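You operate a simulated robot arm through the tools that you are given. There is no shell and no other tool.

You are at the controls of a simulated robot arm. One attempt, no reset.

Task
Firm the sown tray and mark it with the name on the seed jar.
Fine: the name blocks are in the seed drawer, shut it after; stand the block in the tray; the tamper goes back. Set down upright: wooden tamper, what you pick out.

Only the result counts: the job must be done as asked and must still hold three seconds after the hand-in. Knocking over, shifting, dropping, spilling or breaking anything else fails it.

Robot
A 7-joint arm with a four-finger gripper on a trunk, on a base that drives. Base frame: it is fixed to the floor where the robot stands at the start and does not move with it; the origin is under the middle of the robot, x ahead of it, y to its left, z up. Units: cm, degrees, N and s.
Its first joint turns from -69.0 to 172.0 degrees. Places, roughly: plant name block [325, 100, 75]; seed drawer [340, 100, 80]; seed tray [325, 75, 100]; tray [320, 70, 90]; wooden tamper [300, 50, 100]. Payload 3.67 kg.
The tool frame sits at the grasp point between the pads (the TCP): z along the fingers, y along the line on which they close. The tips reach 2.8 cm beyond it. Largest opening 11.2 cm; the body of the gripper starts 7.3 cm behind the TCP.
Orientation is that of the tool frame in the base frame, as a unit quaternion [w, x, y, z]. With the fingers straight down and closing along the base's y, the tool's x points along the base's -x, its y along +y and its z along -z.

Tools
- The arm moves only by the tool drive_tool. Its argument "commands" is a list of rows, each an object (a shift or turn left out is 0, a gripper value left out holds the last) with "grip": the finger opening in cm, from 0 to 11.2; "dp": the shift along the tool's x, y, z in cm, a list of three; "delta_rot": the turn, a rotation vector about the tool's x, y, z in degrees, a list of three. In form: [{"grip": grip, "dp": [x, y, z], "delta_rot": [wx, wy, wz]}, ...]. A call has 1 to 20 rows; each row is the pose to reach, as a shift and turn from the pose commanded when the call began, along the tool's axes at that moment. Each row takes 0.2 s and may step no farther than 5 cm and 8.6 degrees from the row before; otherwise, or with a gripper value out of range, the whole call is refused. A pose out of reach is approached as far as the arm can. The call stops where the force on the tool passes 40 N (or 10 N more than at its start, if that is more) or the arm is blocked; 0.2 s more then pass. The fingers move at their own pace and stop on an object; they squeeze with about 29 N. The grip force told is the motor's: it shows also when the fingers shut on nothing. Time passes only in rows, and 0.2 s behind the last, so rows that repeat a pose let the fingers close. It gives the time, the measured TCP pose, the force on the tool (base axes), the opening and the grip force at its end, in the units of the frame above (readings bear some noise), with the torque about the TCP (base axes, N m) and any sound that the robot's microphone picked up.
- Cameras (640 x 400 px; columns grow to the right, rows downward): "scene" is now at [13.45, -0.13, 134.4]; the picture's right is [0.03, -1.00, -0.00], its down [-0.42, -0.01, -0.91] and it looks along [0.91, 0.03, -0.42] (base axes); focal length 262 px, centre (320, 200). "wrist" rides on the gripper at [6, -1.8, -10.4] in the tool frame; the picture's right is [0.29, 0.96, 0.00], its down [-0.80, 0.24, -0.55] and it looks along [-0.53, 0.16, 0.83] (tool axes); focal length 234 px, centre (320, 200). There is no depth. A picture from a camera that has moved, and an enlarged one, comes with that camera's place and axes in the base frame and with its lens. The place of the scene camera against the robot may be out by one fixed shift of up to 1.8 cm in any direction.
- capture(camera): a new picture of that camera. The clock stands still meanwhile.
- move_column(by): slides the trunk up (or, below 0, down) by that many cm; the arm and the scene camera ride with it, the base frame stays. It gives what a move gives, with no picture.
- roll_base(legs): drives the robot by 1 to 6 legs, each [ahead, turn to the left] in cm and degrees, along the robot's own axes; the way and the turn of a leg run together, so that a leg with both is an arc; at most 150 cm and 180 degrees a leg. The arm and the cameras ride along, it lands a little off, and it stops where it bumps. It gives what a move gives.
- aim_head(pan, tilt): turns the head with the scene camera to pan (to the left, within 86 degrees either way) and tilt (down, from -29 to 69), counted from straight ahead of the robot. It gives what a move gives.
- inspect(camera, box): a new picture of the part [left, top, right, bottom] of that camera's present view, enlarged. The clock stands still meanwhile.
- finish_job(): hands the job in; it is judged then, once.

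Places have to be worked out from the pictures, the camera data and where the tool is seen. Open the gripper and draw the arm clear of the work before you hand the job in, unless the task says otherwise.

The tools are called after "Call:" by a JSON object that holds its "api" and its "payload". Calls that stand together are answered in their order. drive_tool: Moves the arm, as the interface text tells. Its arguments: {"type":"object","properties":{"commands":{"type":"array"}},"required":["commands"]} The other tools are called the same way: move_column (by) slides the trunk up or down; roll_base (legs) drives the base; aim_head (pan, tilt) turns the head that bears the scene camera; capture (camera) takes a picture; inspect (camera, box) takes an enlarged picture of a part of a camera's view; finish_job () hands the job in.

At the start:

```text
time: 0.0
position: [69.92, -22.24, 119.08]
tool_rot: [0.0, 0.0, 1.0, 0.0]
force: [-0.3, -0.1, -0.5]
torque: [0.01, 0.01, 0.0]
gripper_width: 11.23
gripper_force: 0.1
trunk travel left (down, up): [-45.0, 39.0]
robot x, y, heading: [-0.05, -0.19, -0.0]
head pan, tilt: [2.0, 25.0]
```

scene: 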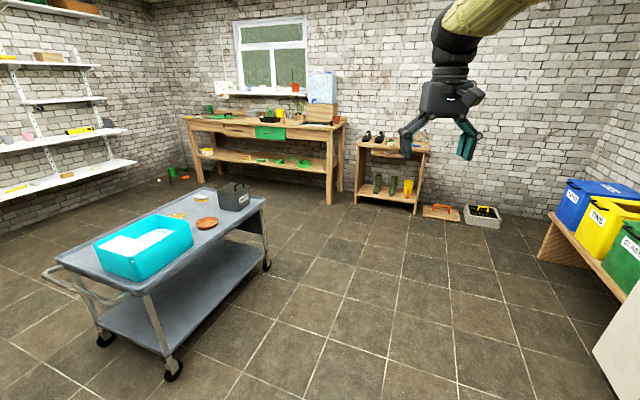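
wrist: 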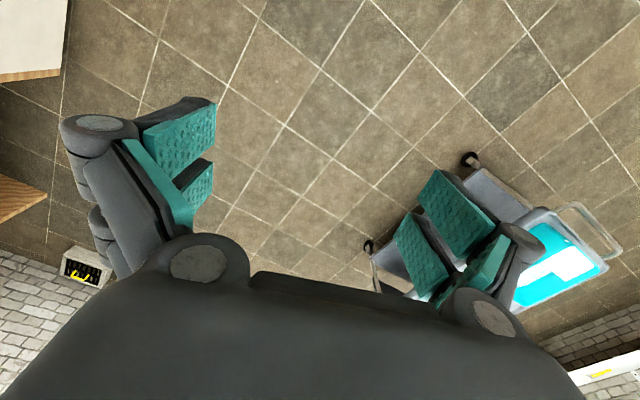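

The bench with the green drawer stands far ahead and to the left, behind a blue-grey trolley. I look closer at the bench before driving.

Call:
{"api": "inspect", "payload": {"camera": "scene", "box": [170, 60, 370, 210]}}

Call:
{"api": "inspect", "payload": {"camera": "scene", "box": [30, 170, 290, 380]}}

```text
2.67 times, centred on (270, 135) of scene
camera zoom: at [13.45, -0.13, 134.4], right [0.03, -1.0, 0.0], down [-0.42, -0.01, -0.91], along [0.91, 0.03, -0.42], focal length 700 px, centre (453, 373)
```

zoom: 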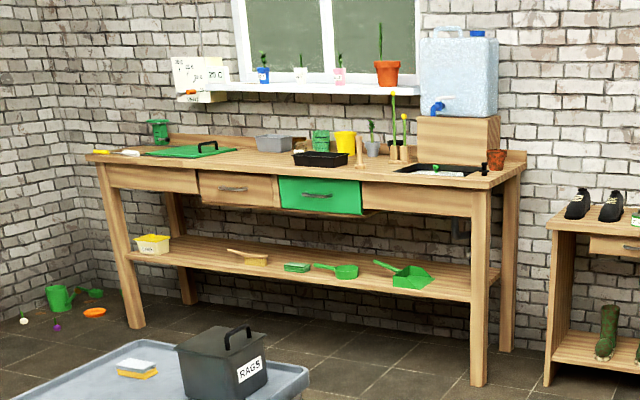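

```text
1.90 times, centred on (160, 275) of scene
camera zoom: at [13.45, -0.13, 134.4], right [0.03, -1.0, 0.0], down [-0.42, -0.01, -0.91], along [0.91, 0.03, -0.42], focal length 500 px, centre (625, 57)
```

zoom: 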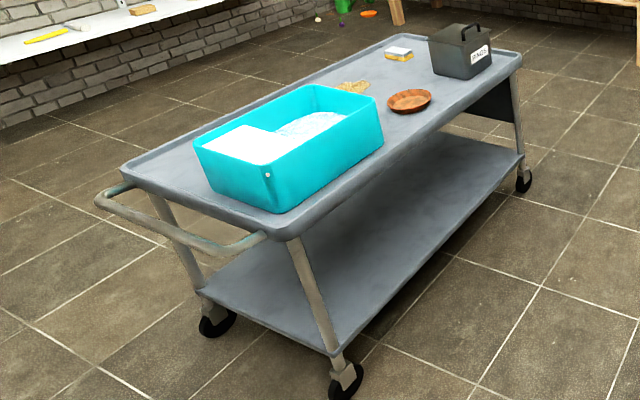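

The bench runs from about (292,-2) to (361,182), so its front faces back toward me at roughly 20° off. I raise the trunk for clearance, then drive ahead past the trolley on its right side.

Call:
{"api": "move_column", "payload": {"by": 25}}

Call:
{"api": "roll_base", "payload": {"legs": [[150, 0], [45, 0]]}}

Call:
{"api": "aim_head", "payload": {"pan": 25, "tilt": 30}}

Call:
{"api": "capture", "payload": {"camera": "scene"}}

```text
time: 2.6
position: [69.91, -22.21, 144.15]
tool_rot: [-0.001, -0.001, 1.0, 0.0]
force: [0.2, 0.0, 0.3]
torque: [0.0, 0.03, 0.01]
gripper_width: 11.23
gripper_force: 0.0
trunk travel left (down, up): [-70.0, 14.0]
robot x, y, heading: [-0.3, 0.12, 0.1]
head pan, tilt: [2.0, 25.0]
```

```text
time: 12.4
position: [264.99, -27.95, 144.21]
tool_rot: [0.0, 0.014, 1.0, 0.0]
force: [0.5, 0.6, -0.5]
torque: [-0.01, 0.0, 0.0]
gripper_width: 11.2
gripper_force: 0.1
trunk travel left (down, up): [-70.0, 14.0]
robot x, y, heading: [195.33, -3.6, -1.5]
head pan, tilt: [2.0, 25.0]
```

```text
time: 13.2
position: [264.87, -27.92, 144.13]
tool_rot: [0.0, 0.015, 1.0, 0.0]
force: [-0.5, -0.1, -0.1]
torque: [-0.01, -0.03, 0.0]
gripper_width: 11.22
gripper_force: 0.0
trunk travel left (down, up): [-70.0, 14.0]
robot x, y, heading: [195.63, -3.47, -1.7]
head pan, tilt: [25.0, 30.0]
```

```text
taken
camera scene: at [208.13, -0.58, 158.61], right [0.4, -0.92, 0.0], down [-0.46, -0.2, -0.87], along [0.8, 0.34, -0.5], focal length 262 px, centre (320, 200)
```

scene: 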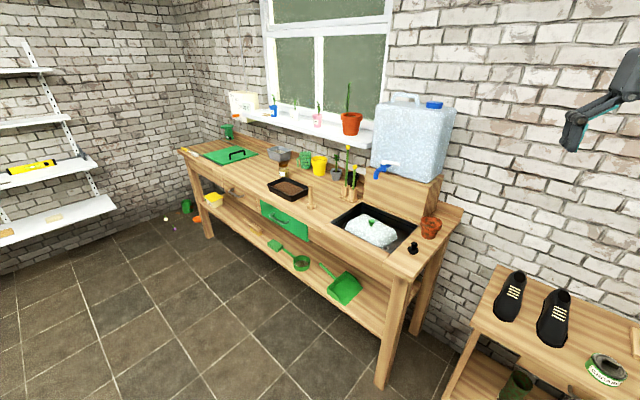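

Now the bench is close: seed tray, a wooden peg (the tamper) in front of it, and a green drawer. I enlarge the area for labels.

Call:
{"api": "inspect", "payload": {"camera": "scene", "box": [230, 130, 390, 230]}}

Call:
{"api": "inspect", "payload": {"camera": "scene", "box": [170, 80, 330, 180]}}

Call:
{"api": "inspect", "payload": {"camera": "scene", "box": [180, 170, 340, 270]}}

```text
4.00 times, centred on (310, 180) of scene
camera zoom: at [208.13, -0.58, 158.61], right [0.4, -0.92, 0.0], down [-0.46, -0.2, -0.87], along [0.8, 0.34, -0.5], focal length 1050 px, centre (360, 280)
```

zoom: 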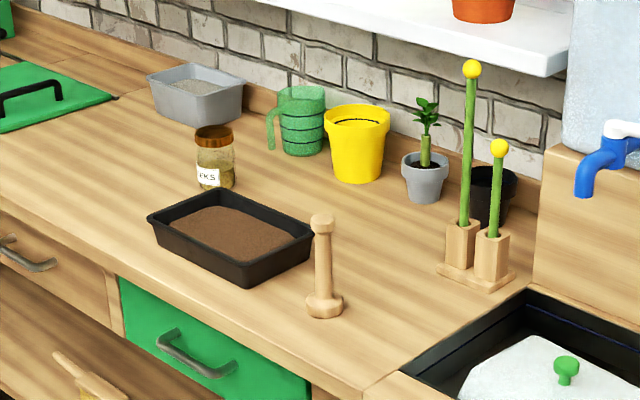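

```text
4.00 times, centred on (250, 130) of scene
camera zoom: at [208.13, -0.58, 158.61], right [0.4, -0.92, 0.0], down [-0.46, -0.2, -0.87], along [0.8, 0.34, -0.5], focal length 1050 px, centre (600, 480)
```

zoom: 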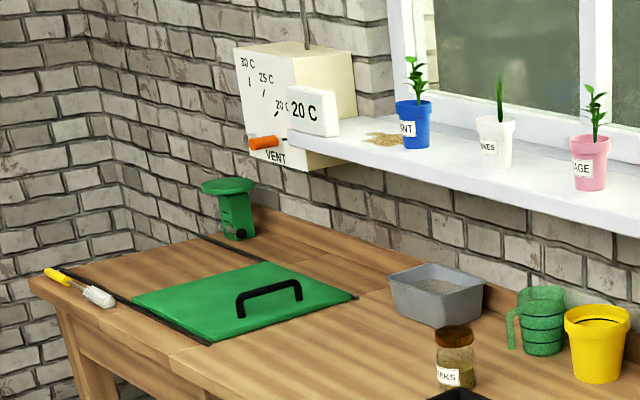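

```text
4.00 times, centred on (260, 220) of scene
camera zoom: at [208.13, -0.58, 158.61], right [0.4, -0.92, 0.0], down [-0.46, -0.2, -0.87], along [0.8, 0.34, -0.5], focal length 1050 px, centre (560, 120)
```

zoom: 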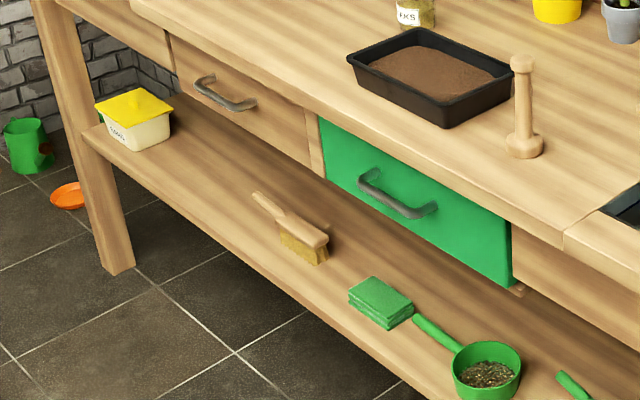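

The jar reads "...EKS"; the wooden drawer with a handle around (320,104) fits the seed drawer. I check the trolley's position on my left before moving into the aisle.

Call:
{"api": "aim_head", "payload": {"pan": 80, "tilt": 50}}

Call:
{"api": "capture", "payload": {"camera": "scene"}}

```text
time: 14.5
position: [264.87, -27.81, 144.09]
tool_rot: [0.0, 0.015, 1.0, 0.0]
force: [0.1, -0.5, 1.3]
torque: [0.01, -0.04, 0.02]
gripper_width: 11.17
gripper_force: 0.1
trunk travel left (down, up): [-70.0, 14.0]
robot x, y, heading: [195.72, -3.48, -1.5]
head pan, tilt: [80.0, 50.0]
```

```text
taken
camera scene: at [201.4, 3.38, 155.66], right [0.98, -0.2, 0.0], down [-0.16, -0.75, -0.64], along [0.13, 0.63, -0.77], focal length 262 px, centre (320, 200)
```

scene: 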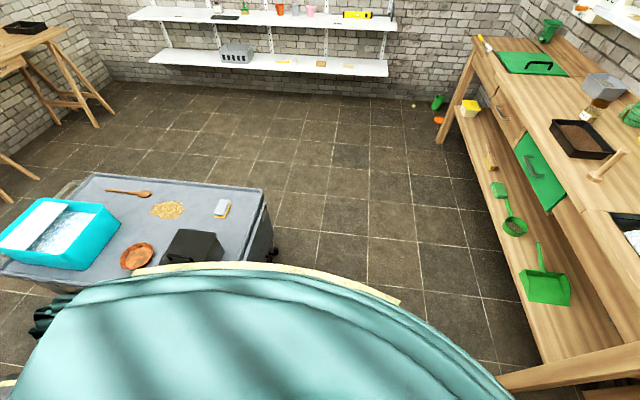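

The trolley's end stays at x ≲ 195, so the aisle is about 100 cm wide. I drive ahead a little, turn left parallel with the bench, go along, and face the bench.

Call:
{"api": "roll_base", "payload": {"legs": [[20, 0], [0, 71], [98, 0]]}}

Call:
{"api": "aim_head", "payload": {"pan": -60, "tilt": 40}}

Call:
{"api": "capture", "payload": {"camera": "scene"}}

```text
time: 24.0
position: [292.34, 148.75, 144.15]
tool_rot: [-0.001, -0.58, 0.814, 0.0]
force: [-0.1, 0.8, -0.1]
torque: [0.02, 0.0, -0.01]
gripper_width: 11.18
gripper_force: 0.0
trunk travel left (down, up): [-70.0, 14.0]
robot x, y, heading: [248.41, 89.8, 71.1]
head pan, tilt: [80.0, 50.0]
```

```text
time: 26.2
position: [292.31, 148.75, 144.12]
tool_rot: [0.0, -0.581, 0.814, 0.001]
force: [-0.2, -0.2, 0.5]
torque: [-0.01, 0.04, 0.01]
gripper_width: 11.2
gripper_force: 0.1
trunk travel left (down, up): [-70.0, 14.0]
robot x, y, heading: [248.32, 90.15, 70.9]
head pan, tilt: [-60.0, 40.0]
```

```text
taken
camera scene: at [257.71, 95.84, 157.07], right [0.19, -0.98, 0.0], down [-0.63, -0.12, -0.77], along [0.75, 0.15, -0.64], focal length 262 px, centre (320, 200)
```

scene: 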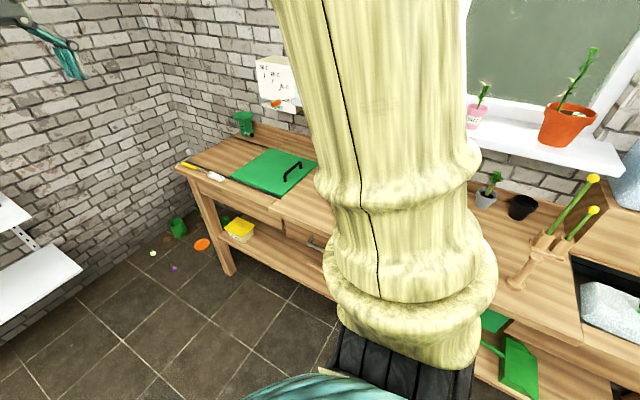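

The arm hides the middle of the bench from here. I turn the robot to face the bench squarely.

Call:
{"api": "roll_base", "payload": {"legs": [[0, -91.4]]}}

Call:
{"api": "aim_head", "payload": {"pan": 10, "tilt": 50}}

Call:
{"api": "capture", "payload": {"camera": "scene"}}

Call:
{"api": "capture", "payload": {"camera": "wrist"}}

```text
time: 30.4
position: [306.58, 45.01, 144.04]
tool_rot: [0.0, 0.173, 0.985, 0.0]
force: [-0.2, 0.2, 0.2]
torque: [-0.03, 0.0, 0.02]
gripper_width: 11.2
gripper_force: 0.2
trunk travel left (down, up): [-70.0, 14.0]
robot x, y, heading: [248.52, 89.8, -20.3]
head pan, tilt: [-60.0, 40.0]
```

```text
time: 31.9
position: [306.56, 45.02, 144.18]
tool_rot: [0.0, 0.173, 0.985, 0.0]
force: [0.3, -0.3, 0.9]
torque: [0.02, 0.02, 0.01]
gripper_width: 11.21
gripper_force: 0.0
trunk travel left (down, up): [-70.0, 14.0]
robot x, y, heading: [248.39, 90.02, -20.0]
head pan, tilt: [10.0, 50.0]
```

```text
taken
camera scene: at [259.97, 86.39, 155.65], right [-0.17, -0.98, 0.0], down [-0.75, 0.13, -0.64], along [0.63, -0.11, -0.77], focal length 262 px, centre (320, 200)
```

scene: 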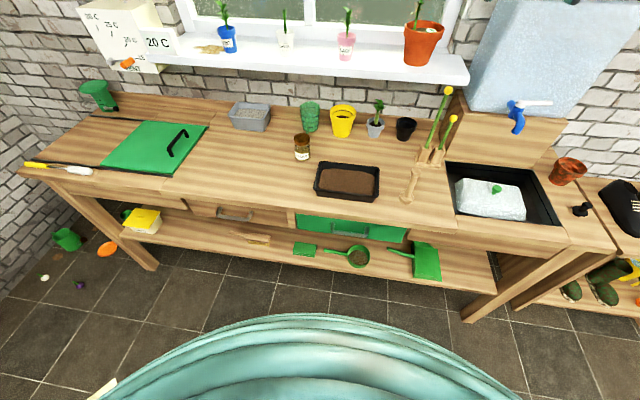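

```text
taken
camera wrist: at [300.27, 45.34, 154.62], right [0.06, 1.0, 0.0], down [0.83, -0.05, 0.55], along [0.55, -0.03, -0.83], focal length 234 px, centre (320, 200)
```

wrist: 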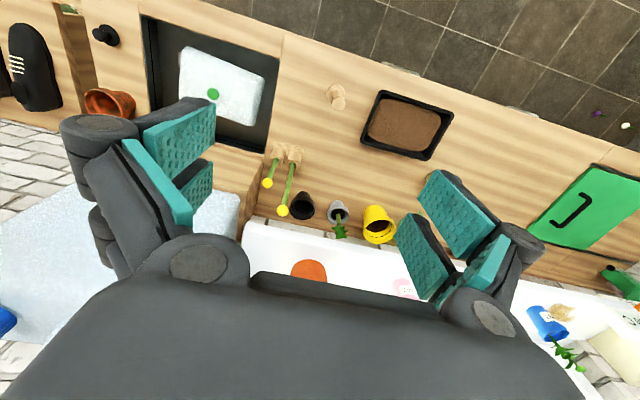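

Everything is in view now; I enlarge the jar and the tray and drawers.

Call:
{"api": "inspect", "payload": {"camera": "scene", "box": [270, 120, 350, 170]}}

Call:
{"api": "inspect", "payload": {"camera": "scene", "box": [190, 150, 450, 280]}}

Call:
{"api": "inspect", "payload": {"camera": "wrist", "box": [300, 60, 480, 180]}}

```text
8.00 times, centred on (310, 145) of scene
camera zoom: at [259.97, 86.39, 155.65], right [-0.17, -0.98, 0.0], down [-0.75, 0.13, -0.64], along [0.63, -0.11, -0.77], focal length 2100 px, centre (400, 640)
```

zoom: 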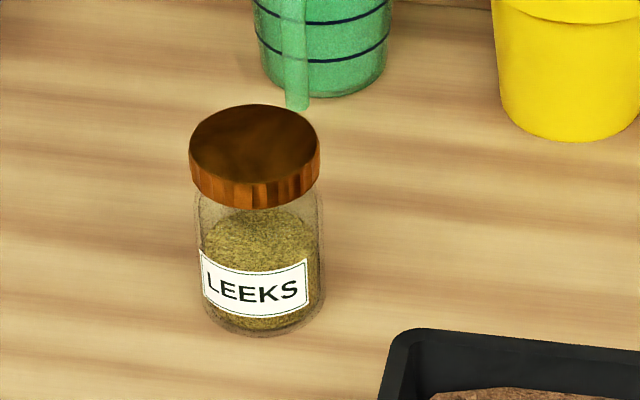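

```text
2.46 times, centred on (320, 215) of scene
camera zoom: at [259.97, 86.39, 155.65], right [-0.17, -0.98, 0.0], down [-0.75, 0.13, -0.64], along [0.63, -0.11, -0.77], focal length 646 px, centre (320, 163)
```

zoom: 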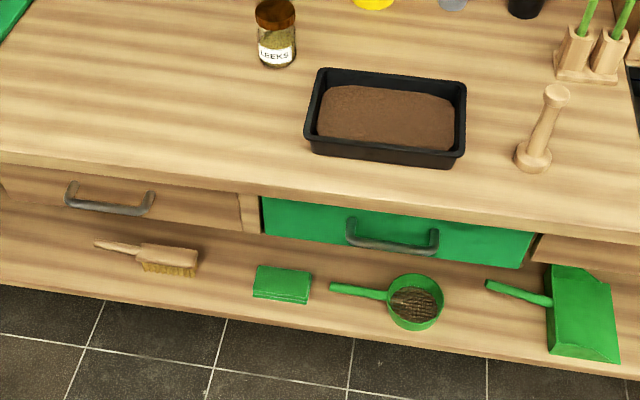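

```text
3.33 times, centred on (390, 120) of wrist
camera zoom: at [300.27, 45.34, 154.62], right [0.06, 1.0, 0.0], down [0.83, -0.05, 0.55], along [0.55, -0.03, -0.83], focal length 781 px, centre (87, 467)
```

zoom: 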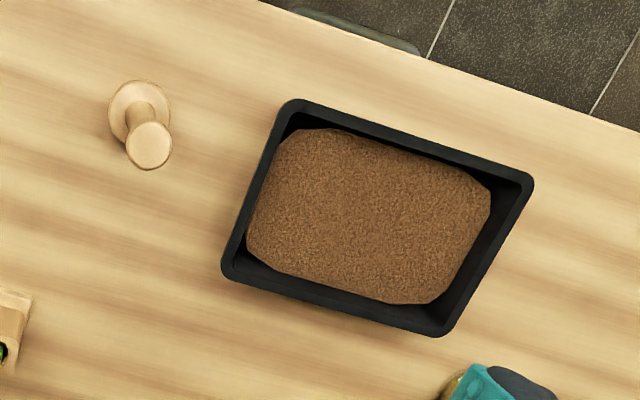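

The jar says LEEKS. From both cameras I put the tamper at about (310.4, 48.8) and the tray centre at about (319, 66), edges along the bench. I lower the trunk and take a closer wrist view.

Call:
{"api": "move_column", "payload": {"by": -22}}

Call:
{"api": "capture", "payload": {"camera": "wrist"}}

Call:
{"api": "capture", "payload": {"camera": "scene"}}

```text
time: 34.2
position: [306.53, 45.1, 122.15]
tool_rot: [0.0, 0.173, 0.985, 0.0]
force: [0.0, -0.6, 0.4]
torque: [0.02, 0.01, 0.0]
gripper_width: 11.2
gripper_force: 0.2
trunk travel left (down, up): [-48.0, 36.0]
robot x, y, heading: [248.33, 89.83, -20.1]
head pan, tilt: [10.0, 50.0]
```

```text
taken
camera wrist: at [300.27, 45.36, 132.64], right [0.06, 1.0, 0.0], down [0.83, -0.05, 0.55], along [0.55, -0.03, -0.83], focal length 234 px, centre (320, 200)
```

wrist: 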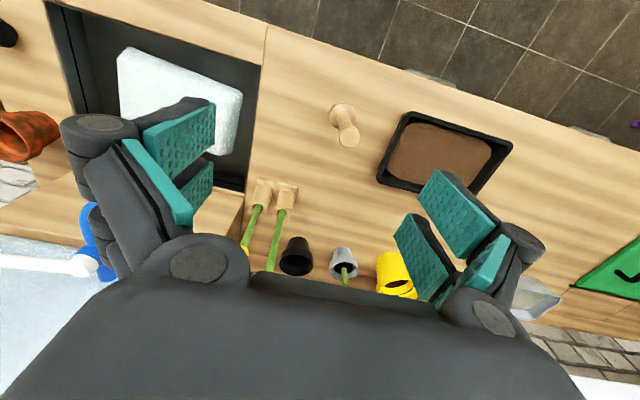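

```text
taken
camera scene: at [259.96, 86.41, 133.66], right [-0.17, -0.98, 0.0], down [-0.75, 0.13, -0.64], along [0.63, -0.11, -0.77], focal length 262 px, centre (320, 200)
```

scene: 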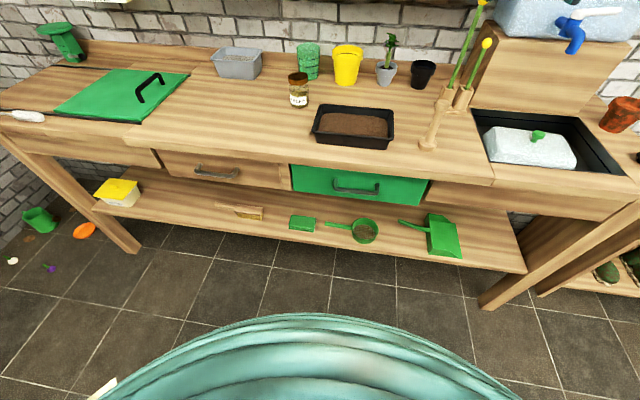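

I enlarge the wrist view around the tamper and tray to triangulate with the earlier one.

Call:
{"api": "inspect", "payload": {"camera": "wrist", "box": [300, 80, 400, 150]}}

Call:
{"api": "inspect", "payload": {"camera": "scene", "box": [390, 70, 490, 160]}}

Call:
{"api": "inspect", "payload": {"camera": "wrist", "box": [360, 90, 540, 200]}}

```text
5.71 times, centred on (350, 115) of wrist
camera zoom: at [300.27, 45.36, 132.64], right [0.06, 1.0, 0.0], down [0.83, -0.05, 0.55], along [0.55, -0.03, -0.83], focal length 1338 px, centre (149, 686)
```

zoom: 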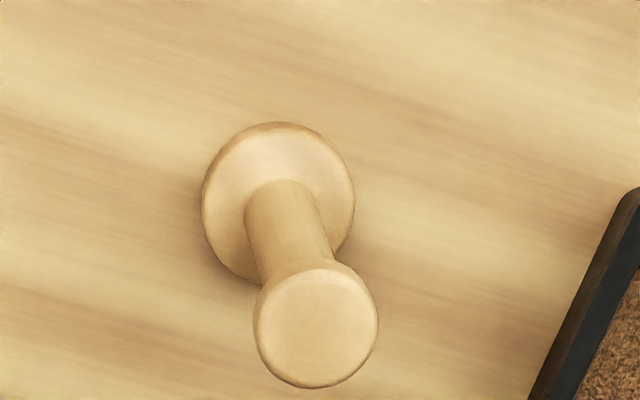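

```text
4.44 times, centred on (440, 115) of scene
camera zoom: at [259.96, 86.41, 133.66], right [-0.17, -0.98, 0.0], down [-0.75, 0.13, -0.64], along [0.63, -0.11, -0.77], focal length 1167 px, centre (-213, 578)
```

zoom: 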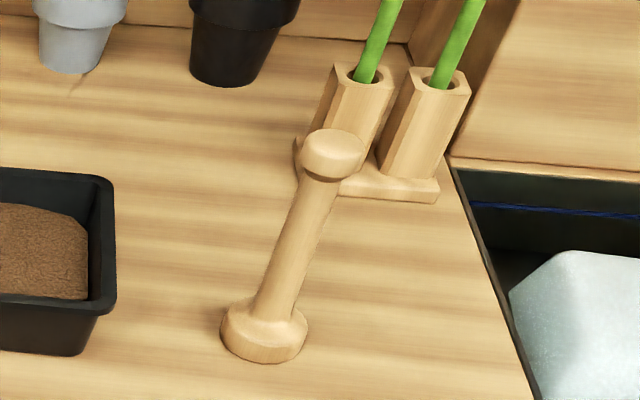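

```text
3.56 times, centred on (450, 145) of wrist
camera zoom: at [300.27, 45.36, 132.64], right [0.06, 1.0, 0.0], down [0.83, -0.05, 0.55], along [0.55, -0.03, -0.83], focal length 833 px, centre (-142, 396)
```

zoom: 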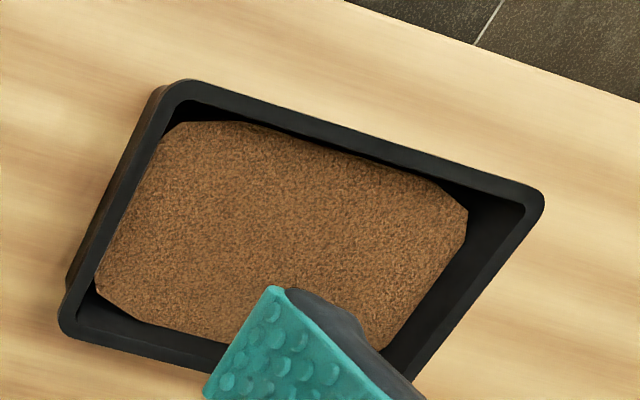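

The two wrist views put the tamper at about (310.3, 48.7), its foot about 4.4 cm wide, the knob top near z 102–103. I move above it with the fingers at 6 cm.

Call:
{"api": "drive_tool", "payload": {"commands": [{"grip": 6, "dp": [-1.2, 2.3, 2]}, {"grip": 6, "dp": [-2.31, 4.67, 5]}, {"grip": 6, "dp": [-2.31, 4.67, 9]}, {"grip": 6, "dp": [-2.31, 4.67, 12]}, {"grip": 6, "dp": [-2.31, 4.67, 12]}]}}

Call:
{"api": "capture", "payload": {"camera": "wrist"}}

Call:
{"api": "capture", "payload": {"camera": "scene"}}

```text
time: 35.4
position: [310.41, 48.75, 110.19]
tool_rot: [0.0, 0.173, 0.985, 0.0]
force: [-0.3, 0.4, 0.4]
torque: [-0.01, 0.01, 0.03]
gripper_width: 5.98
gripper_force: 0.0
trunk travel left (down, up): [-48.0, 36.0]
robot x, y, heading: [248.08, 90.12, -20.0]
head pan, tilt: [10.0, 50.0]
```

```text
taken
camera wrist: at [304.03, 48.99, 120.64], right [0.06, 1.0, 0.0], down [0.83, -0.05, 0.55], along [0.55, -0.03, -0.83], focal length 234 px, centre (320, 200)
```

wrist: 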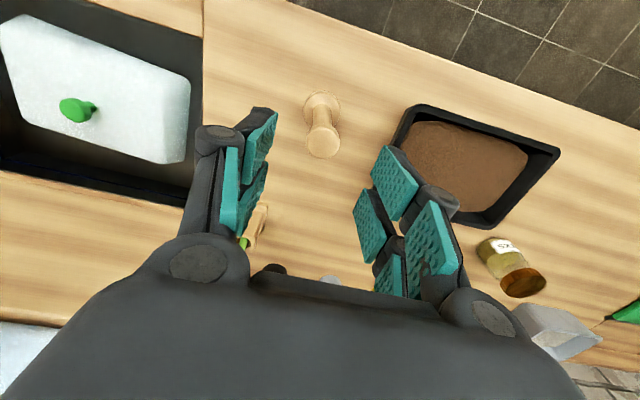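

```text
taken
camera scene: at [259.96, 86.41, 133.66], right [-0.17, -0.98, 0.0], down [-0.75, 0.13, -0.64], along [0.63, -0.11, -0.77], focal length 262 px, centre (320, 200)
```

scene: 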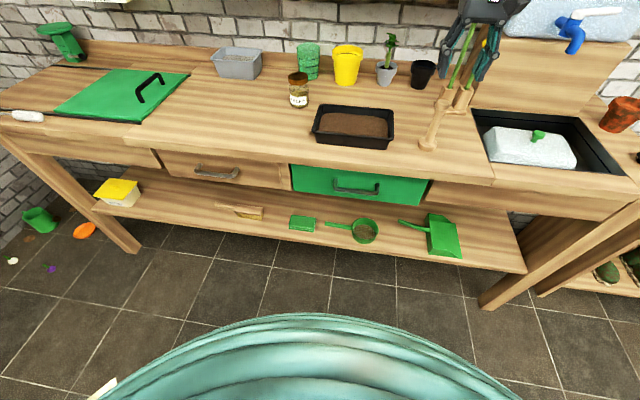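

The tamper sits between the fingers, slightly toward the robot's side in this oblique view. I zoom to refine its place.

Call:
{"api": "inspect", "payload": {"camera": "wrist", "box": [240, 70, 420, 190]}}

Call:
{"api": "inspect", "payload": {"camera": "scene", "box": [400, 0, 520, 160]}}

```text
3.33 times, centred on (330, 130) of wrist
camera zoom: at [304.03, 48.99, 120.64], right [0.06, 1.0, 0.0], down [0.83, -0.05, 0.55], along [0.55, -0.03, -0.83], focal length 781 px, centre (287, 433)
```

zoom: 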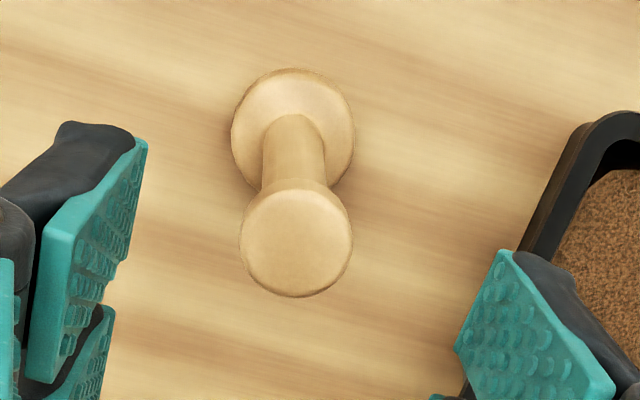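

```text
2.50 times, centred on (460, 80) of scene
camera zoom: at [259.96, 86.41, 133.66], right [-0.17, -0.98, 0.0], down [-0.75, 0.13, -0.64], along [0.63, -0.11, -0.77], focal length 656 px, centre (-30, 500)
```

zoom: 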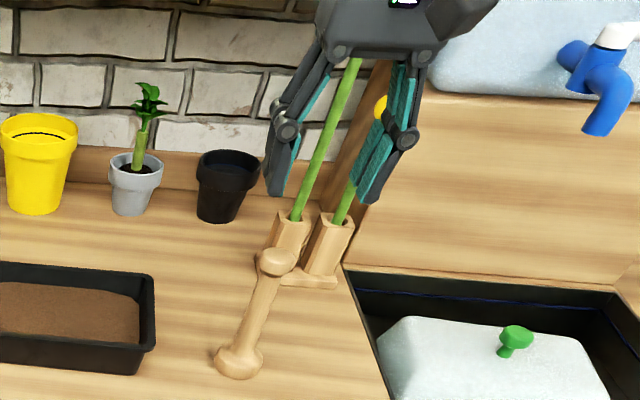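

The tamper axis is at about (310.6, 48.8) – right under the TCP. I go down to z ≈ 98.5 and close on the shaft.

Call:
{"api": "drive_tool", "payload": {"commands": [{"grip": 6, "dp": [0, 0, 4]}, {"grip": 6, "dp": [0, 0, 8]}, {"grip": 6, "dp": [0, 0, 11.5]}, {"grip": 6, "dp": [0, 0, 11.5]}]}}

Call:
{"api": "capture", "payload": {"camera": "scene"}}

Call:
{"api": "capture", "payload": {"camera": "wrist"}}

```text
time: 36.4
position: [310.42, 48.61, 98.67]
tool_rot: [0.0, 0.173, 0.985, 0.0]
force: [0.3, -0.6, 0.1]
torque: [-0.02, -0.02, 0.0]
gripper_width: 6.01
gripper_force: 0.1
trunk travel left (down, up): [-48.0, 36.0]
robot x, y, heading: [248.48, 90.02, -20.0]
head pan, tilt: [10.0, 50.0]
```

```text
taken
camera scene: at [259.93, 86.43, 133.66], right [-0.17, -0.98, 0.0], down [-0.75, 0.13, -0.64], along [0.63, -0.11, -0.77], focal length 262 px, centre (320, 200)
```

scene: 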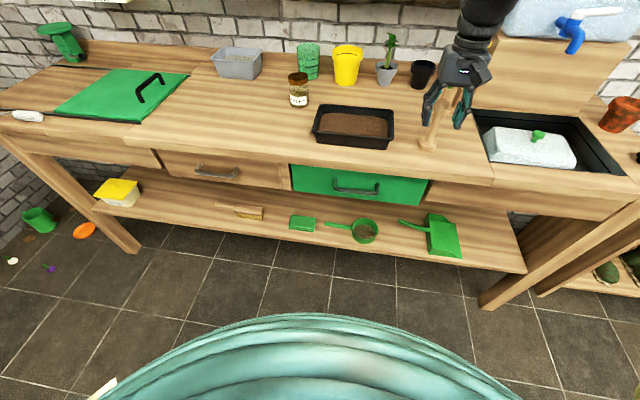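

```text
taken
camera wrist: at [304.04, 48.94, 109.21], right [0.06, 1.0, 0.0], down [0.83, -0.05, 0.55], along [0.55, -0.03, -0.83], focal length 234 px, centre (320, 200)
```

wrist: 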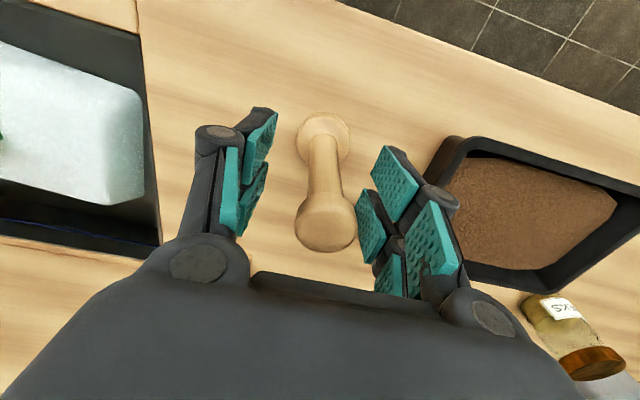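

The shaft is centred between the pads. I close on it and lift slightly.

Call:
{"api": "drive_tool", "payload": {"commands": [{"grip": 2.5}, {"grip": 1}, {"grip": 0}, {"grip": 0}, {"grip": 0}]}}

Call:
{"api": "capture", "payload": {"camera": "wrist"}}

```text
time: 37.6
position: [310.4, 48.58, 98.72]
tool_rot: [0.0, 0.173, 0.985, 0.0]
force: [0.5, -0.6, -0.3]
torque: [0.02, -0.01, -0.03]
gripper_width: 2.72
gripper_force: 29.6
trunk travel left (down, up): [-48.0, 36.0]
robot x, y, heading: [248.06, 89.83, -20.2]
head pan, tilt: [10.0, 50.0]
```

```text
taken
camera wrist: at [304.1, 48.92, 109.19], right [0.06, 1.0, 0.0], down [0.83, -0.05, 0.55], along [0.55, -0.03, -0.83], focal length 234 px, centre (320, 200)
```

wrist: 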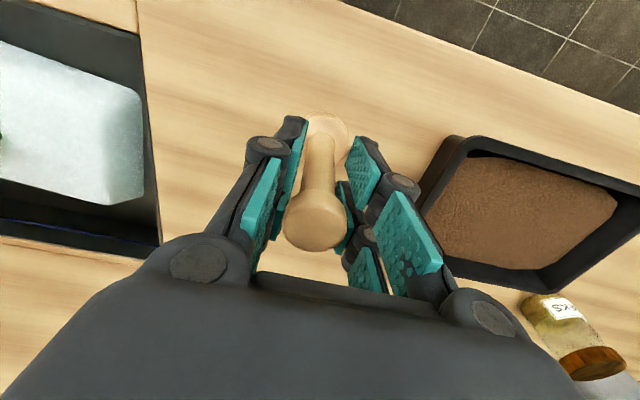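

The opening of 2.7 cm means I hold the knob at the upper end of the pads rather than the shaft. I reopen, raise 2 cm so the knob sits at the pad centre, and close again, then lift a little.

Call:
{"api": "drive_tool", "payload": {"commands": [{"grip": 5}, {"grip": 5}, {"grip": 5, "dp": [0, 0, -2.0]}, {"grip": 5, "dp": [0, 0, -2.0]}, {"grip": 2.9, "dp": [0, 0, -2.0]}, {"grip": 1.5, "dp": [0, 0, -2.0]}, {"grip": 0, "dp": [0, 0, -2.0]}, {"grip": 0, "dp": [0, 0, -2.0]}, {"grip": 0, "dp": [0, 0, -2.0]}]}}

Call:
{"api": "capture", "payload": {"camera": "wrist"}}

```text
time: 39.6
position: [310.24, 48.62, 100.61]
tool_rot: [0.0, 0.173, 0.985, -0.001]
force: [-0.9, -0.2, -0.2]
torque: [-0.01, 0.03, -0.02]
gripper_width: 2.8
gripper_force: 28.9
trunk travel left (down, up): [-48.0, 36.0]
robot x, y, heading: [248.42, 89.62, -19.9]
head pan, tilt: [10.0, 50.0]
```

```text
taken
camera wrist: at [304.03, 48.91, 111.16], right [0.06, 1.0, 0.0], down [0.83, -0.05, 0.55], along [0.55, -0.03, -0.83], focal length 234 px, centre (320, 200)
```

wrist: 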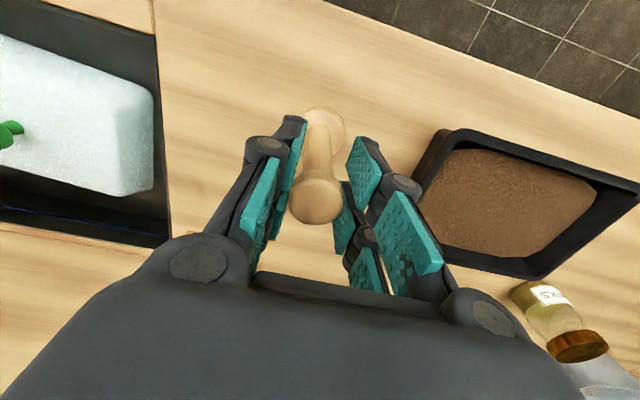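

The knob is now held well (2.8 cm). I lift 9 cm and check that the tamper hangs straight.

Call:
{"api": "drive_tool", "payload": {"commands": [{"dp": [0, 0, -1]}, {"dp": [0, 0, -3]}, {"dp": [0, 0, -6]}, {"dp": [0, 0, -9]}, {"dp": [0, 0, -9]}]}}

Call:
{"api": "capture", "payload": {"camera": "wrist"}}

Call:
{"api": "inspect", "payload": {"camera": "scene", "box": [290, 50, 530, 200]}}

```text
time: 40.8
position: [310.51, 48.57, 109.73]
tool_rot: [-0.001, 0.174, 0.985, 0.0]
force: [0.8, -0.3, -0.4]
torque: [0.02, 0.0, 0.0]
gripper_width: 2.79
gripper_force: 29.3
trunk travel left (down, up): [-48.0, 36.0]
robot x, y, heading: [248.6, 89.7, -20.0]
head pan, tilt: [10.0, 50.0]
```

```text
taken
camera wrist: at [304.12, 48.9, 120.17], right [0.06, 1.0, 0.0], down [0.83, -0.05, 0.55], along [0.55, -0.03, -0.83], focal length 234 px, centre (320, 200)
```

wrist: 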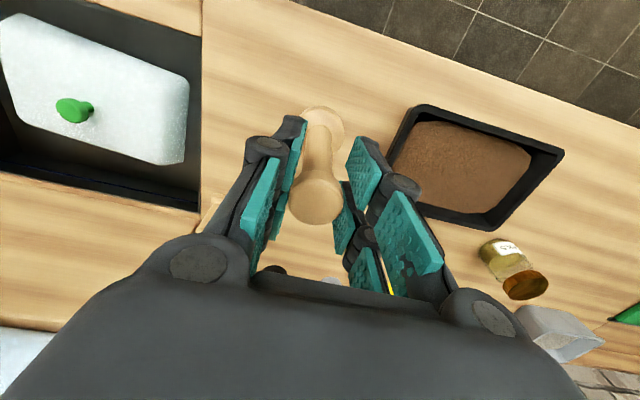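

```text
2.67 times, centred on (410, 125) of scene
camera zoom: at [260.01, 86.39, 133.65], right [-0.17, -0.98, 0.0], down [-0.75, 0.13, -0.64], along [0.63, -0.11, -0.77], focal length 700 px, centre (80, 400)
```

zoom: 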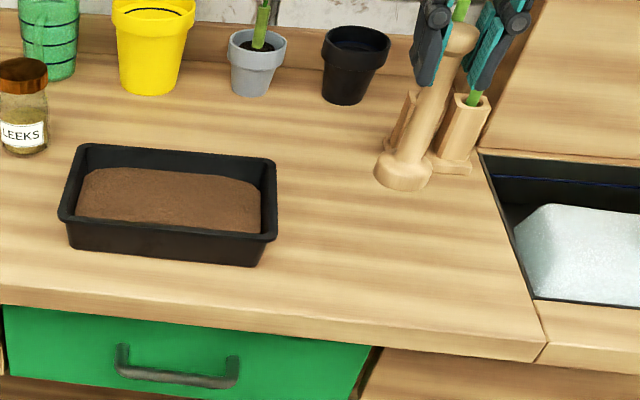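

The tamper hangs straight. I raise a bit more, carry it over the tray centre (about (318.6, 66)) and lower to just above the rim.

Call:
{"api": "drive_tool", "payload": {"commands": [{"dp": [0, 0, -4]}, {"dp": [-0.5, 4.5, -4]}, {"dp": [-0.9, 9.2, -4]}, {"dp": [-1.3, 13.9, -4]}, {"dp": [-1.6, 18.0, -4]}, {"dp": [-1.66, 19.1, -4]}, {"dp": [-1.66, 19.1, -2]}, {"dp": [-1.66, 19.1, -2]}]}}

Call:
{"api": "capture", "payload": {"camera": "wrist"}}

Call:
{"api": "inspect", "payload": {"camera": "scene", "box": [250, 50, 450, 180]}}

```text
time: 42.6
position: [318.28, 66.06, 111.61]
tool_rot: [0.0, 0.173, 0.985, 0.0]
force: [0.1, -0.4, -0.9]
torque: [-0.02, -0.04, 0.01]
gripper_width: 2.8
gripper_force: 29.3
trunk travel left (down, up): [-48.0, 36.0]
robot x, y, heading: [248.45, 89.95, -20.1]
head pan, tilt: [10.0, 50.0]
```

```text
taken
camera wrist: at [312.02, 66.38, 122.17], right [0.06, 1.0, 0.0], down [0.83, -0.05, 0.55], along [0.55, -0.03, -0.83], focal length 234 px, centre (320, 200)
```

wrist: 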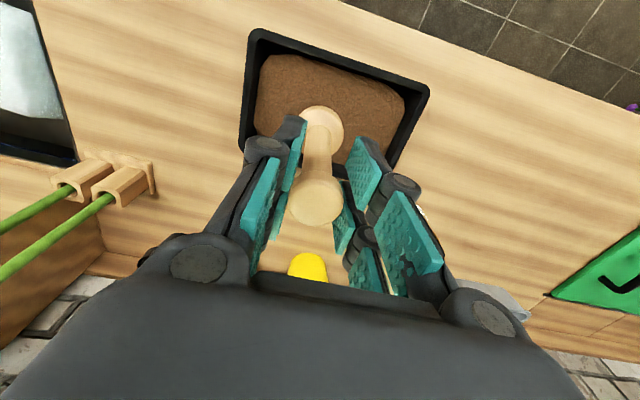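

```text
3.08 times, centred on (350, 115) of scene
camera zoom: at [259.96, 86.42, 133.66], right [-0.17, -0.98, 0.0], down [-0.75, 0.13, -0.64], along [0.63, -0.11, -0.77], focal length 808 px, centre (228, 462)
```

zoom: 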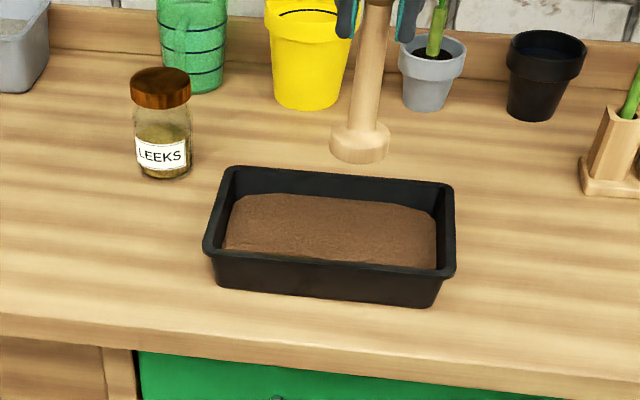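

The tray centre computes to (319.0, 66.9), so I shift about 1 cm along and lower in small steps toward the soil.

Call:
{"api": "drive_tool", "payload": {"commands": [{"dp": [-0.4, 1.0, 0]}, {"dp": [-0.4, 1.0, 2]}, {"dp": [-0.4, 1.0, 4]}, {"dp": [-0.4, 1.0, 5]}, {"dp": [-0.4, 1.0, 5.5]}, {"dp": [-0.4, 1.0, 5.5]}]}}

Call:
{"api": "inspect", "payload": {"camera": "scene", "box": [250, 50, 450, 180]}}

Call:
{"api": "capture", "payload": {"camera": "wrist"}}

```text
time: 44.0
position: [319.13, 66.72, 106.09]
tool_rot: [0.0, 0.173, 0.985, 0.001]
force: [0.2, 0.3, -1.3]
torque: [0.01, 0.03, 0.06]
gripper_width: 2.8
gripper_force: 28.7
trunk travel left (down, up): [-48.0, 36.0]
robot x, y, heading: [248.55, 89.89, -19.9]
head pan, tilt: [10.0, 50.0]
```

```text
3.08 times, centred on (350, 115) of scene
camera zoom: at [259.99, 86.41, 133.65], right [-0.17, -0.98, 0.0], down [-0.75, 0.13, -0.64], along [0.63, -0.11, -0.77], focal length 808 px, centre (228, 462)
```

zoom: 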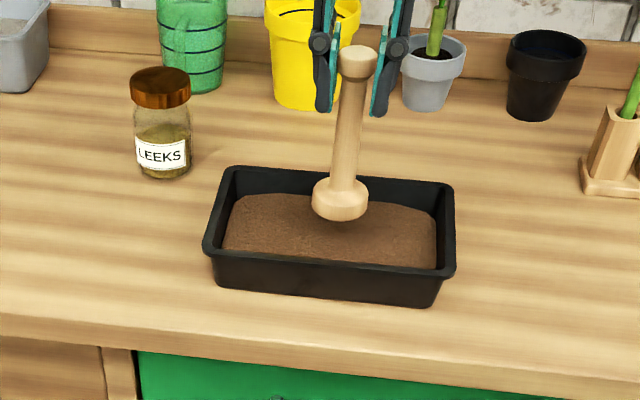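

```text
taken
camera wrist: at [312.9, 67.14, 116.54], right [0.06, 1.0, 0.0], down [0.83, -0.05, 0.55], along [0.55, -0.03, -0.83], focal length 234 px, centre (320, 200)
```

wrist: 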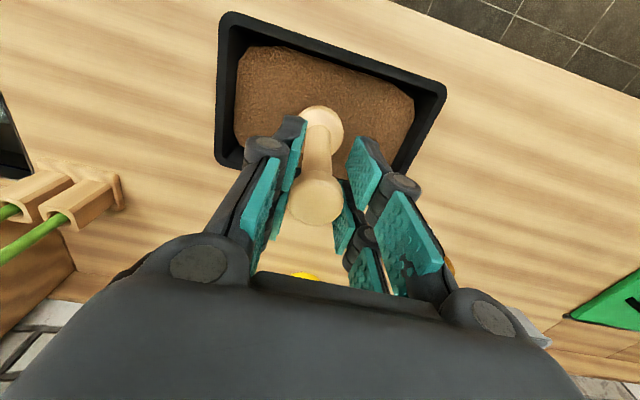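

The foot hovers just above the soil at the tray's middle. I lower in fine steps and watch the force.

Call:
{"api": "drive_tool", "payload": {"commands": [{"dp": [0, 0, 0.4]}, {"dp": [0, 0, 0.8]}, {"dp": [0, 0, 1.2]}, {"dp": [0, 0, 1.4]}, {"dp": [0, 0, 1.4]}]}}

```text
time: 45.2
position: [319.12, 66.83, 104.53]
tool_rot: [-0.001, 0.174, 0.985, 0.0]
force: [-0.2, 0.3, -0.6]
torque: [-0.01, 0.01, -0.02]
gripper_width: 2.81
gripper_force: 28.5
trunk travel left (down, up): [-48.0, 36.0]
robot x, y, heading: [248.54, 89.78, -19.9]
head pan, tilt: [10.0, 50.0]
```

No contact yet at z 104.5; I continue down in small steps.

Call:
{"api": "drive_tool", "payload": {"commands": [{"dp": [0, 0, 0.3]}, {"dp": [0, 0, 0.6]}, {"dp": [0, 0, 0.9]}, {"dp": [0, 0, 0.9]}]}}

Call:
{"api": "inspect", "payload": {"camera": "scene", "box": [250, 50, 450, 180]}}

```text
time: 46.2
position: [319.08, 66.68, 103.72]
tool_rot: [0.001, 0.174, 0.985, 0.0]
force: [-0.1, 0.5, -0.6]
torque: [0.0, 0.02, 0.01]
gripper_width: 2.8
gripper_force: 28.7
trunk travel left (down, up): [-48.0, 36.0]
robot x, y, heading: [248.26, 90.13, -20.1]
head pan, tilt: [10.0, 50.0]
```

```text
3.08 times, centred on (350, 115) of scene
camera zoom: at [259.98, 86.42, 133.65], right [-0.17, -0.98, 0.0], down [-0.75, 0.13, -0.64], along [0.63, -0.11, -0.77], focal length 808 px, centre (228, 462)
```

zoom: 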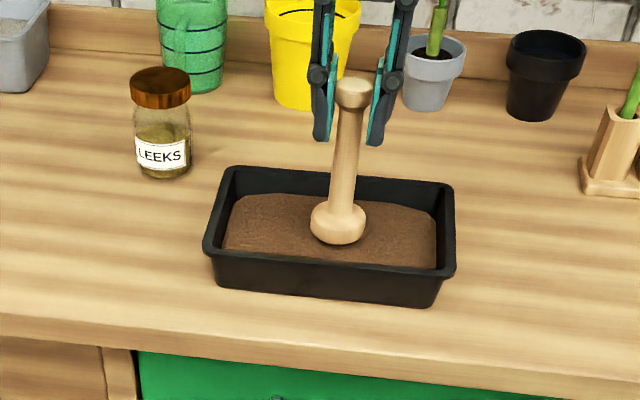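

Nearly touching. I keep lowering by 0.2 cm a row.

Call:
{"api": "drive_tool", "payload": {"commands": [{"dp": [0, 0, 0.2]}, {"dp": [0, 0, 0.4]}, {"dp": [0, 0, 0.6]}, {"dp": [0, 0, 0.6]}]}}

```text
time: 47.2
position: [319.16, 66.69, 103.09]
tool_rot: [0.0, 0.173, 0.985, 0.0]
force: [-0.1, 0.0, -0.3]
torque: [-0.02, 0.0, 0.01]
gripper_width: 2.81
gripper_force: 28.9
trunk travel left (down, up): [-48.0, 36.0]
robot x, y, heading: [248.7, 89.7, -20.1]
head pan, tilt: [10.0, 50.0]
```

Still free; further down by fine steps.

Call:
{"api": "drive_tool", "payload": {"commands": [{"dp": [0, 0, 0.2]}, {"dp": [0, 0, 0.4]}, {"dp": [0, 0, 0.6]}, {"dp": [0, 0, 0.6]}]}}

Call:
{"api": "inspect", "payload": {"camera": "scene", "box": [250, 50, 450, 180]}}

```text
time: 48.2
position: [319.1, 66.77, 102.62]
tool_rot: [0.0, 0.173, 0.985, 0.0]
force: [-1.0, 0.2, 1.2]
torque: [0.02, 0.0, 0.02]
gripper_width: 2.78
gripper_force: 28.9
trunk travel left (down, up): [-48.0, 36.0]
robot x, y, heading: [248.71, 90.08, -20.0]
head pan, tilt: [10.0, 50.0]
```

```text
3.08 times, centred on (350, 115) of scene
camera zoom: at [259.97, 86.42, 133.65], right [-0.17, -0.98, 0.0], down [-0.75, 0.13, -0.64], along [0.63, -0.11, -0.77], focal length 808 px, centre (228, 462)
```

zoom: 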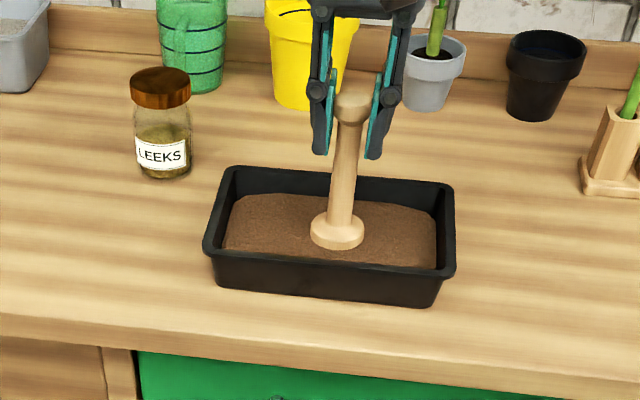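

Contact begins at TCP z ≈ 102.6. I press further for firming.

Call:
{"api": "drive_tool", "payload": {"commands": [{"dp": [0, 0, 0.15]}, {"dp": [0, 0, 0.3]}, {"dp": [0, 0, 0.45]}, {"dp": [0, 0, 0.45]}]}}

```text
time: 49.2
position: [319.28, 66.81, 102.2]
tool_rot: [0.0, 0.174, 0.985, 0.0]
force: [-0.9, -0.1, 6.9]
torque: [-0.02, -0.06, 0.0]
gripper_width: 2.8
gripper_force: 28.6
trunk travel left (down, up): [-48.0, 36.0]
robot x, y, heading: [248.26, 90.07, -19.9]
head pan, tilt: [10.0, 50.0]
```

Force 7 N and the position still yields smoothly. I press on toward 15–20 N.

Call:
{"api": "drive_tool", "payload": {"commands": [{"dp": [0, 0, 0.2]}, {"dp": [0, 0, 0.4]}, {"dp": [0, 0, 0.6]}, {"dp": [0, 0, 0.6]}]}}

Call:
{"api": "inspect", "payload": {"camera": "scene", "box": [250, 50, 450, 180]}}

Call:
{"api": "capture", "payload": {"camera": "wrist"}}

```text
time: 50.2
position: [319.12, 66.72, 101.64]
tool_rot: [0.0, 0.173, 0.985, 0.0]
force: [-0.3, -0.2, 10.0]
torque: [-0.04, -0.07, 0.01]
gripper_width: 2.81
gripper_force: 29.3
trunk travel left (down, up): [-48.0, 36.0]
robot x, y, heading: [248.66, 90.18, -20.1]
head pan, tilt: [10.0, 50.0]
```

```text
3.08 times, centred on (350, 115) of scene
camera zoom: at [259.91, 86.44, 133.66], right [-0.17, -0.98, 0.0], down [-0.75, 0.13, -0.64], along [0.63, -0.11, -0.77], focal length 808 px, centre (228, 462)
```

zoom: 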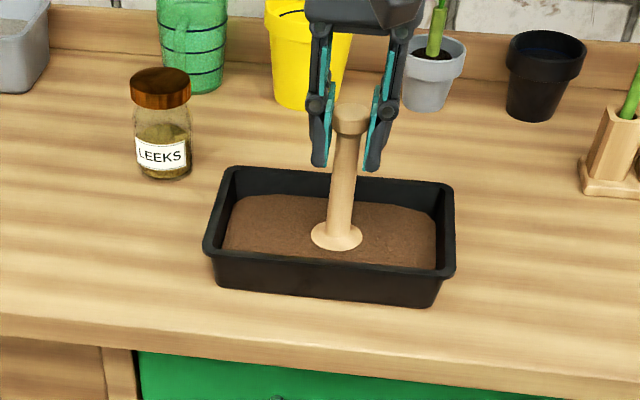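

```text
taken
camera wrist: at [312.84, 67.11, 112.14], right [0.06, 1.0, 0.0], down [0.83, -0.05, 0.55], along [0.55, -0.03, -0.83], focal length 234 px, centre (320, 200)
```

wrist: 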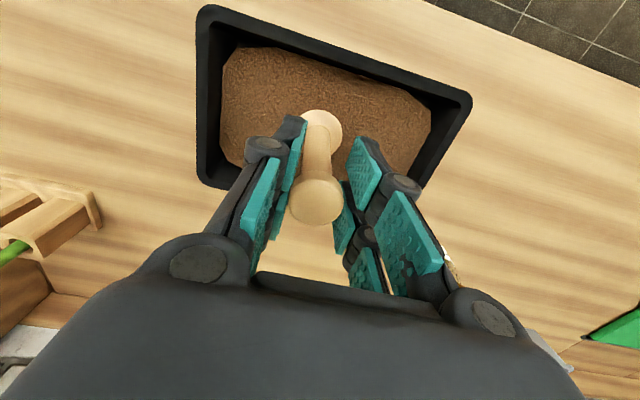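

The foot sinks into the soft soil with 10 N and no slip in the grip. I press a little more, then lift to look at the result.

Call:
{"api": "drive_tool", "payload": {"commands": [{"dp": [0, 0, 0.15]}, {"dp": [0, 0, 0.3]}, {"dp": [0, 0, 0.4]}, {"dp": [0, 0, 0.4]}, {"dp": [0, 0, 0.4]}]}}

```text
time: 51.4
position: [319.09, 66.88, 101.32]
tool_rot: [0.0, 0.173, 0.985, 0.0]
force: [-0.6, 0.4, 13.5]
torque: [-0.05, -0.1, -0.01]
gripper_width: 2.79
gripper_force: 29.0
trunk travel left (down, up): [-48.0, 36.0]
robot x, y, heading: [248.85, 90.0, -20.3]
head pan, tilt: [10.0, 50.0]
```

Call:
{"api": "drive_tool", "payload": {"commands": [{"dp": [0, 0, -0.5]}, {"dp": [0, 0, -1.5]}, {"dp": [0, 0, -4]}, {"dp": [0, 0, -6.5]}, {"dp": [0, 0, -6.5]}]}}

Call:
{"api": "inspect", "payload": {"camera": "scene", "box": [250, 50, 450, 180]}}

Call:
{"api": "capture", "payload": {"camera": "wrist"}}

```text
time: 52.6
position: [319.13, 66.69, 107.51]
tool_rot: [0.0, 0.174, 0.985, 0.0]
force: [0.6, 0.7, -0.5]
torque: [0.0, 0.01, 0.0]
gripper_width: 2.8
gripper_force: 29.2
trunk travel left (down, up): [-48.0, 36.0]
robot x, y, heading: [248.59, 89.57, -20.2]
head pan, tilt: [10.0, 50.0]
```

```text
3.08 times, centred on (350, 115) of scene
camera zoom: at [260.01, 86.41, 133.65], right [-0.17, -0.98, 0.0], down [-0.75, 0.13, -0.64], along [0.63, -0.11, -0.77], focal length 808 px, centre (228, 462)
```

zoom: 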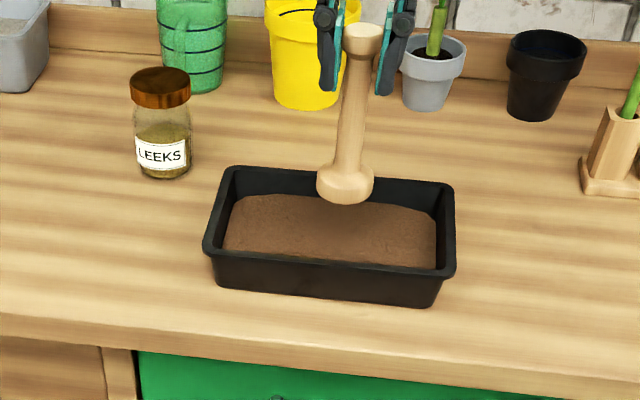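

```text
taken
camera wrist: at [312.85, 66.97, 118.15], right [0.06, 1.0, 0.0], down [0.83, -0.05, 0.55], along [0.55, -0.03, -0.83], focal length 234 px, centre (320, 200)
```

wrist: 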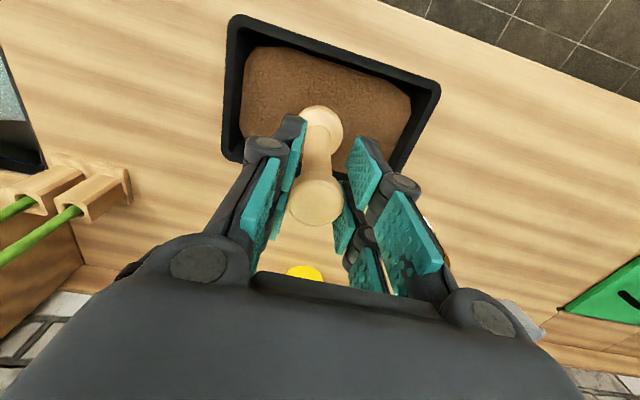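

I zoom in on the soil to see whether the press left a mark.

Call:
{"api": "inspect", "payload": {"camera": "scene", "box": [300, 90, 410, 155]}}

Call:
{"api": "inspect", "payload": {"camera": "wrist", "box": [210, 0, 450, 180]}}

```text
5.82 times, centred on (355, 122) of scene
camera zoom: at [260.01, 86.41, 133.65], right [-0.17, -0.98, 0.0], down [-0.75, 0.13, -0.64], along [0.63, -0.11, -0.77], focal length 1527 px, centre (116, 651)
```

zoom: 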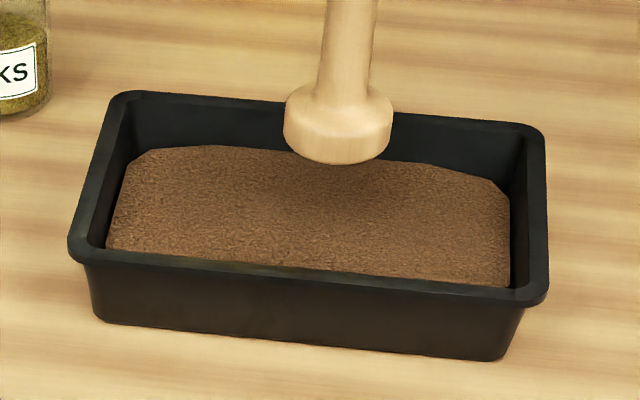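

```text
2.22 times, centred on (330, 90) of wrist
camera zoom: at [312.85, 66.97, 118.15], right [0.06, 1.0, 0.0], down [0.83, -0.05, 0.55], along [0.55, -0.03, -0.83], focal length 520 px, centre (298, 444)
```

zoom: 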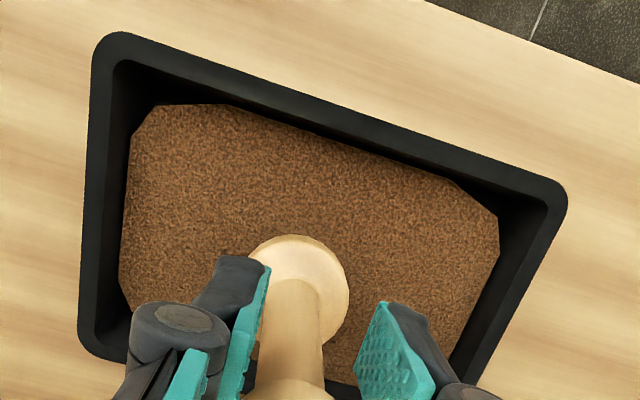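

The soil springs back with no lasting dent, so I firm it all over with presses on a grid. First spot: right-front part of the tray.

Call:
{"api": "drive_tool", "payload": {"commands": [{"dp": [1.7, -4.5, 0]}, {"dp": [1.7, -4.6, 2.5]}, {"dp": [1.7, -4.6, 4.5]}, {"dp": [1.7, -4.6, 5.2]}, {"dp": [1.7, -4.6, 5.8]}, {"dp": [1.7, -4.6, 6.3]}, {"dp": [1.7, -4.6, 6.6]}, {"dp": [1.7, -4.6, 6.6]}]}}

Call:
{"api": "inspect", "payload": {"camera": "scene", "box": [250, 50, 450, 180]}}

```text
time: 54.4
position: [315.88, 63.1, 101.15]
tool_rot: [0.0, 0.174, 0.985, -0.001]
force: [0.3, -0.2, 18.1]
torque: [-0.06, -0.16, 0.0]
gripper_width: 2.79
gripper_force: 29.6
trunk travel left (down, up): [-48.0, 36.0]
robot x, y, heading: [248.43, 89.85, -20.2]
head pan, tilt: [10.0, 50.0]
```

```text
3.08 times, centred on (350, 115) of scene
camera zoom: at [259.86, 86.47, 133.68], right [-0.17, -0.98, 0.0], down [-0.75, 0.13, -0.64], along [0.63, -0.11, -0.77], focal length 808 px, centre (228, 462)
```

zoom: 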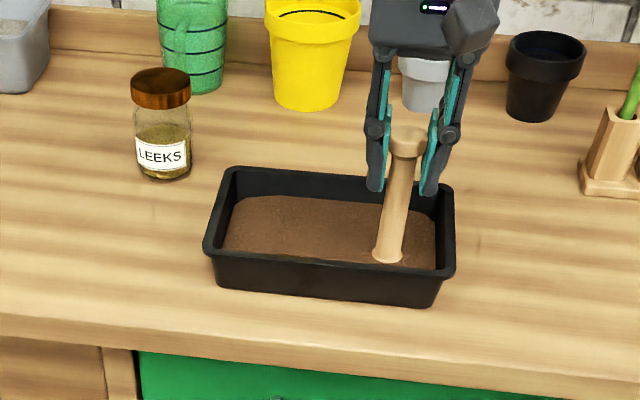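

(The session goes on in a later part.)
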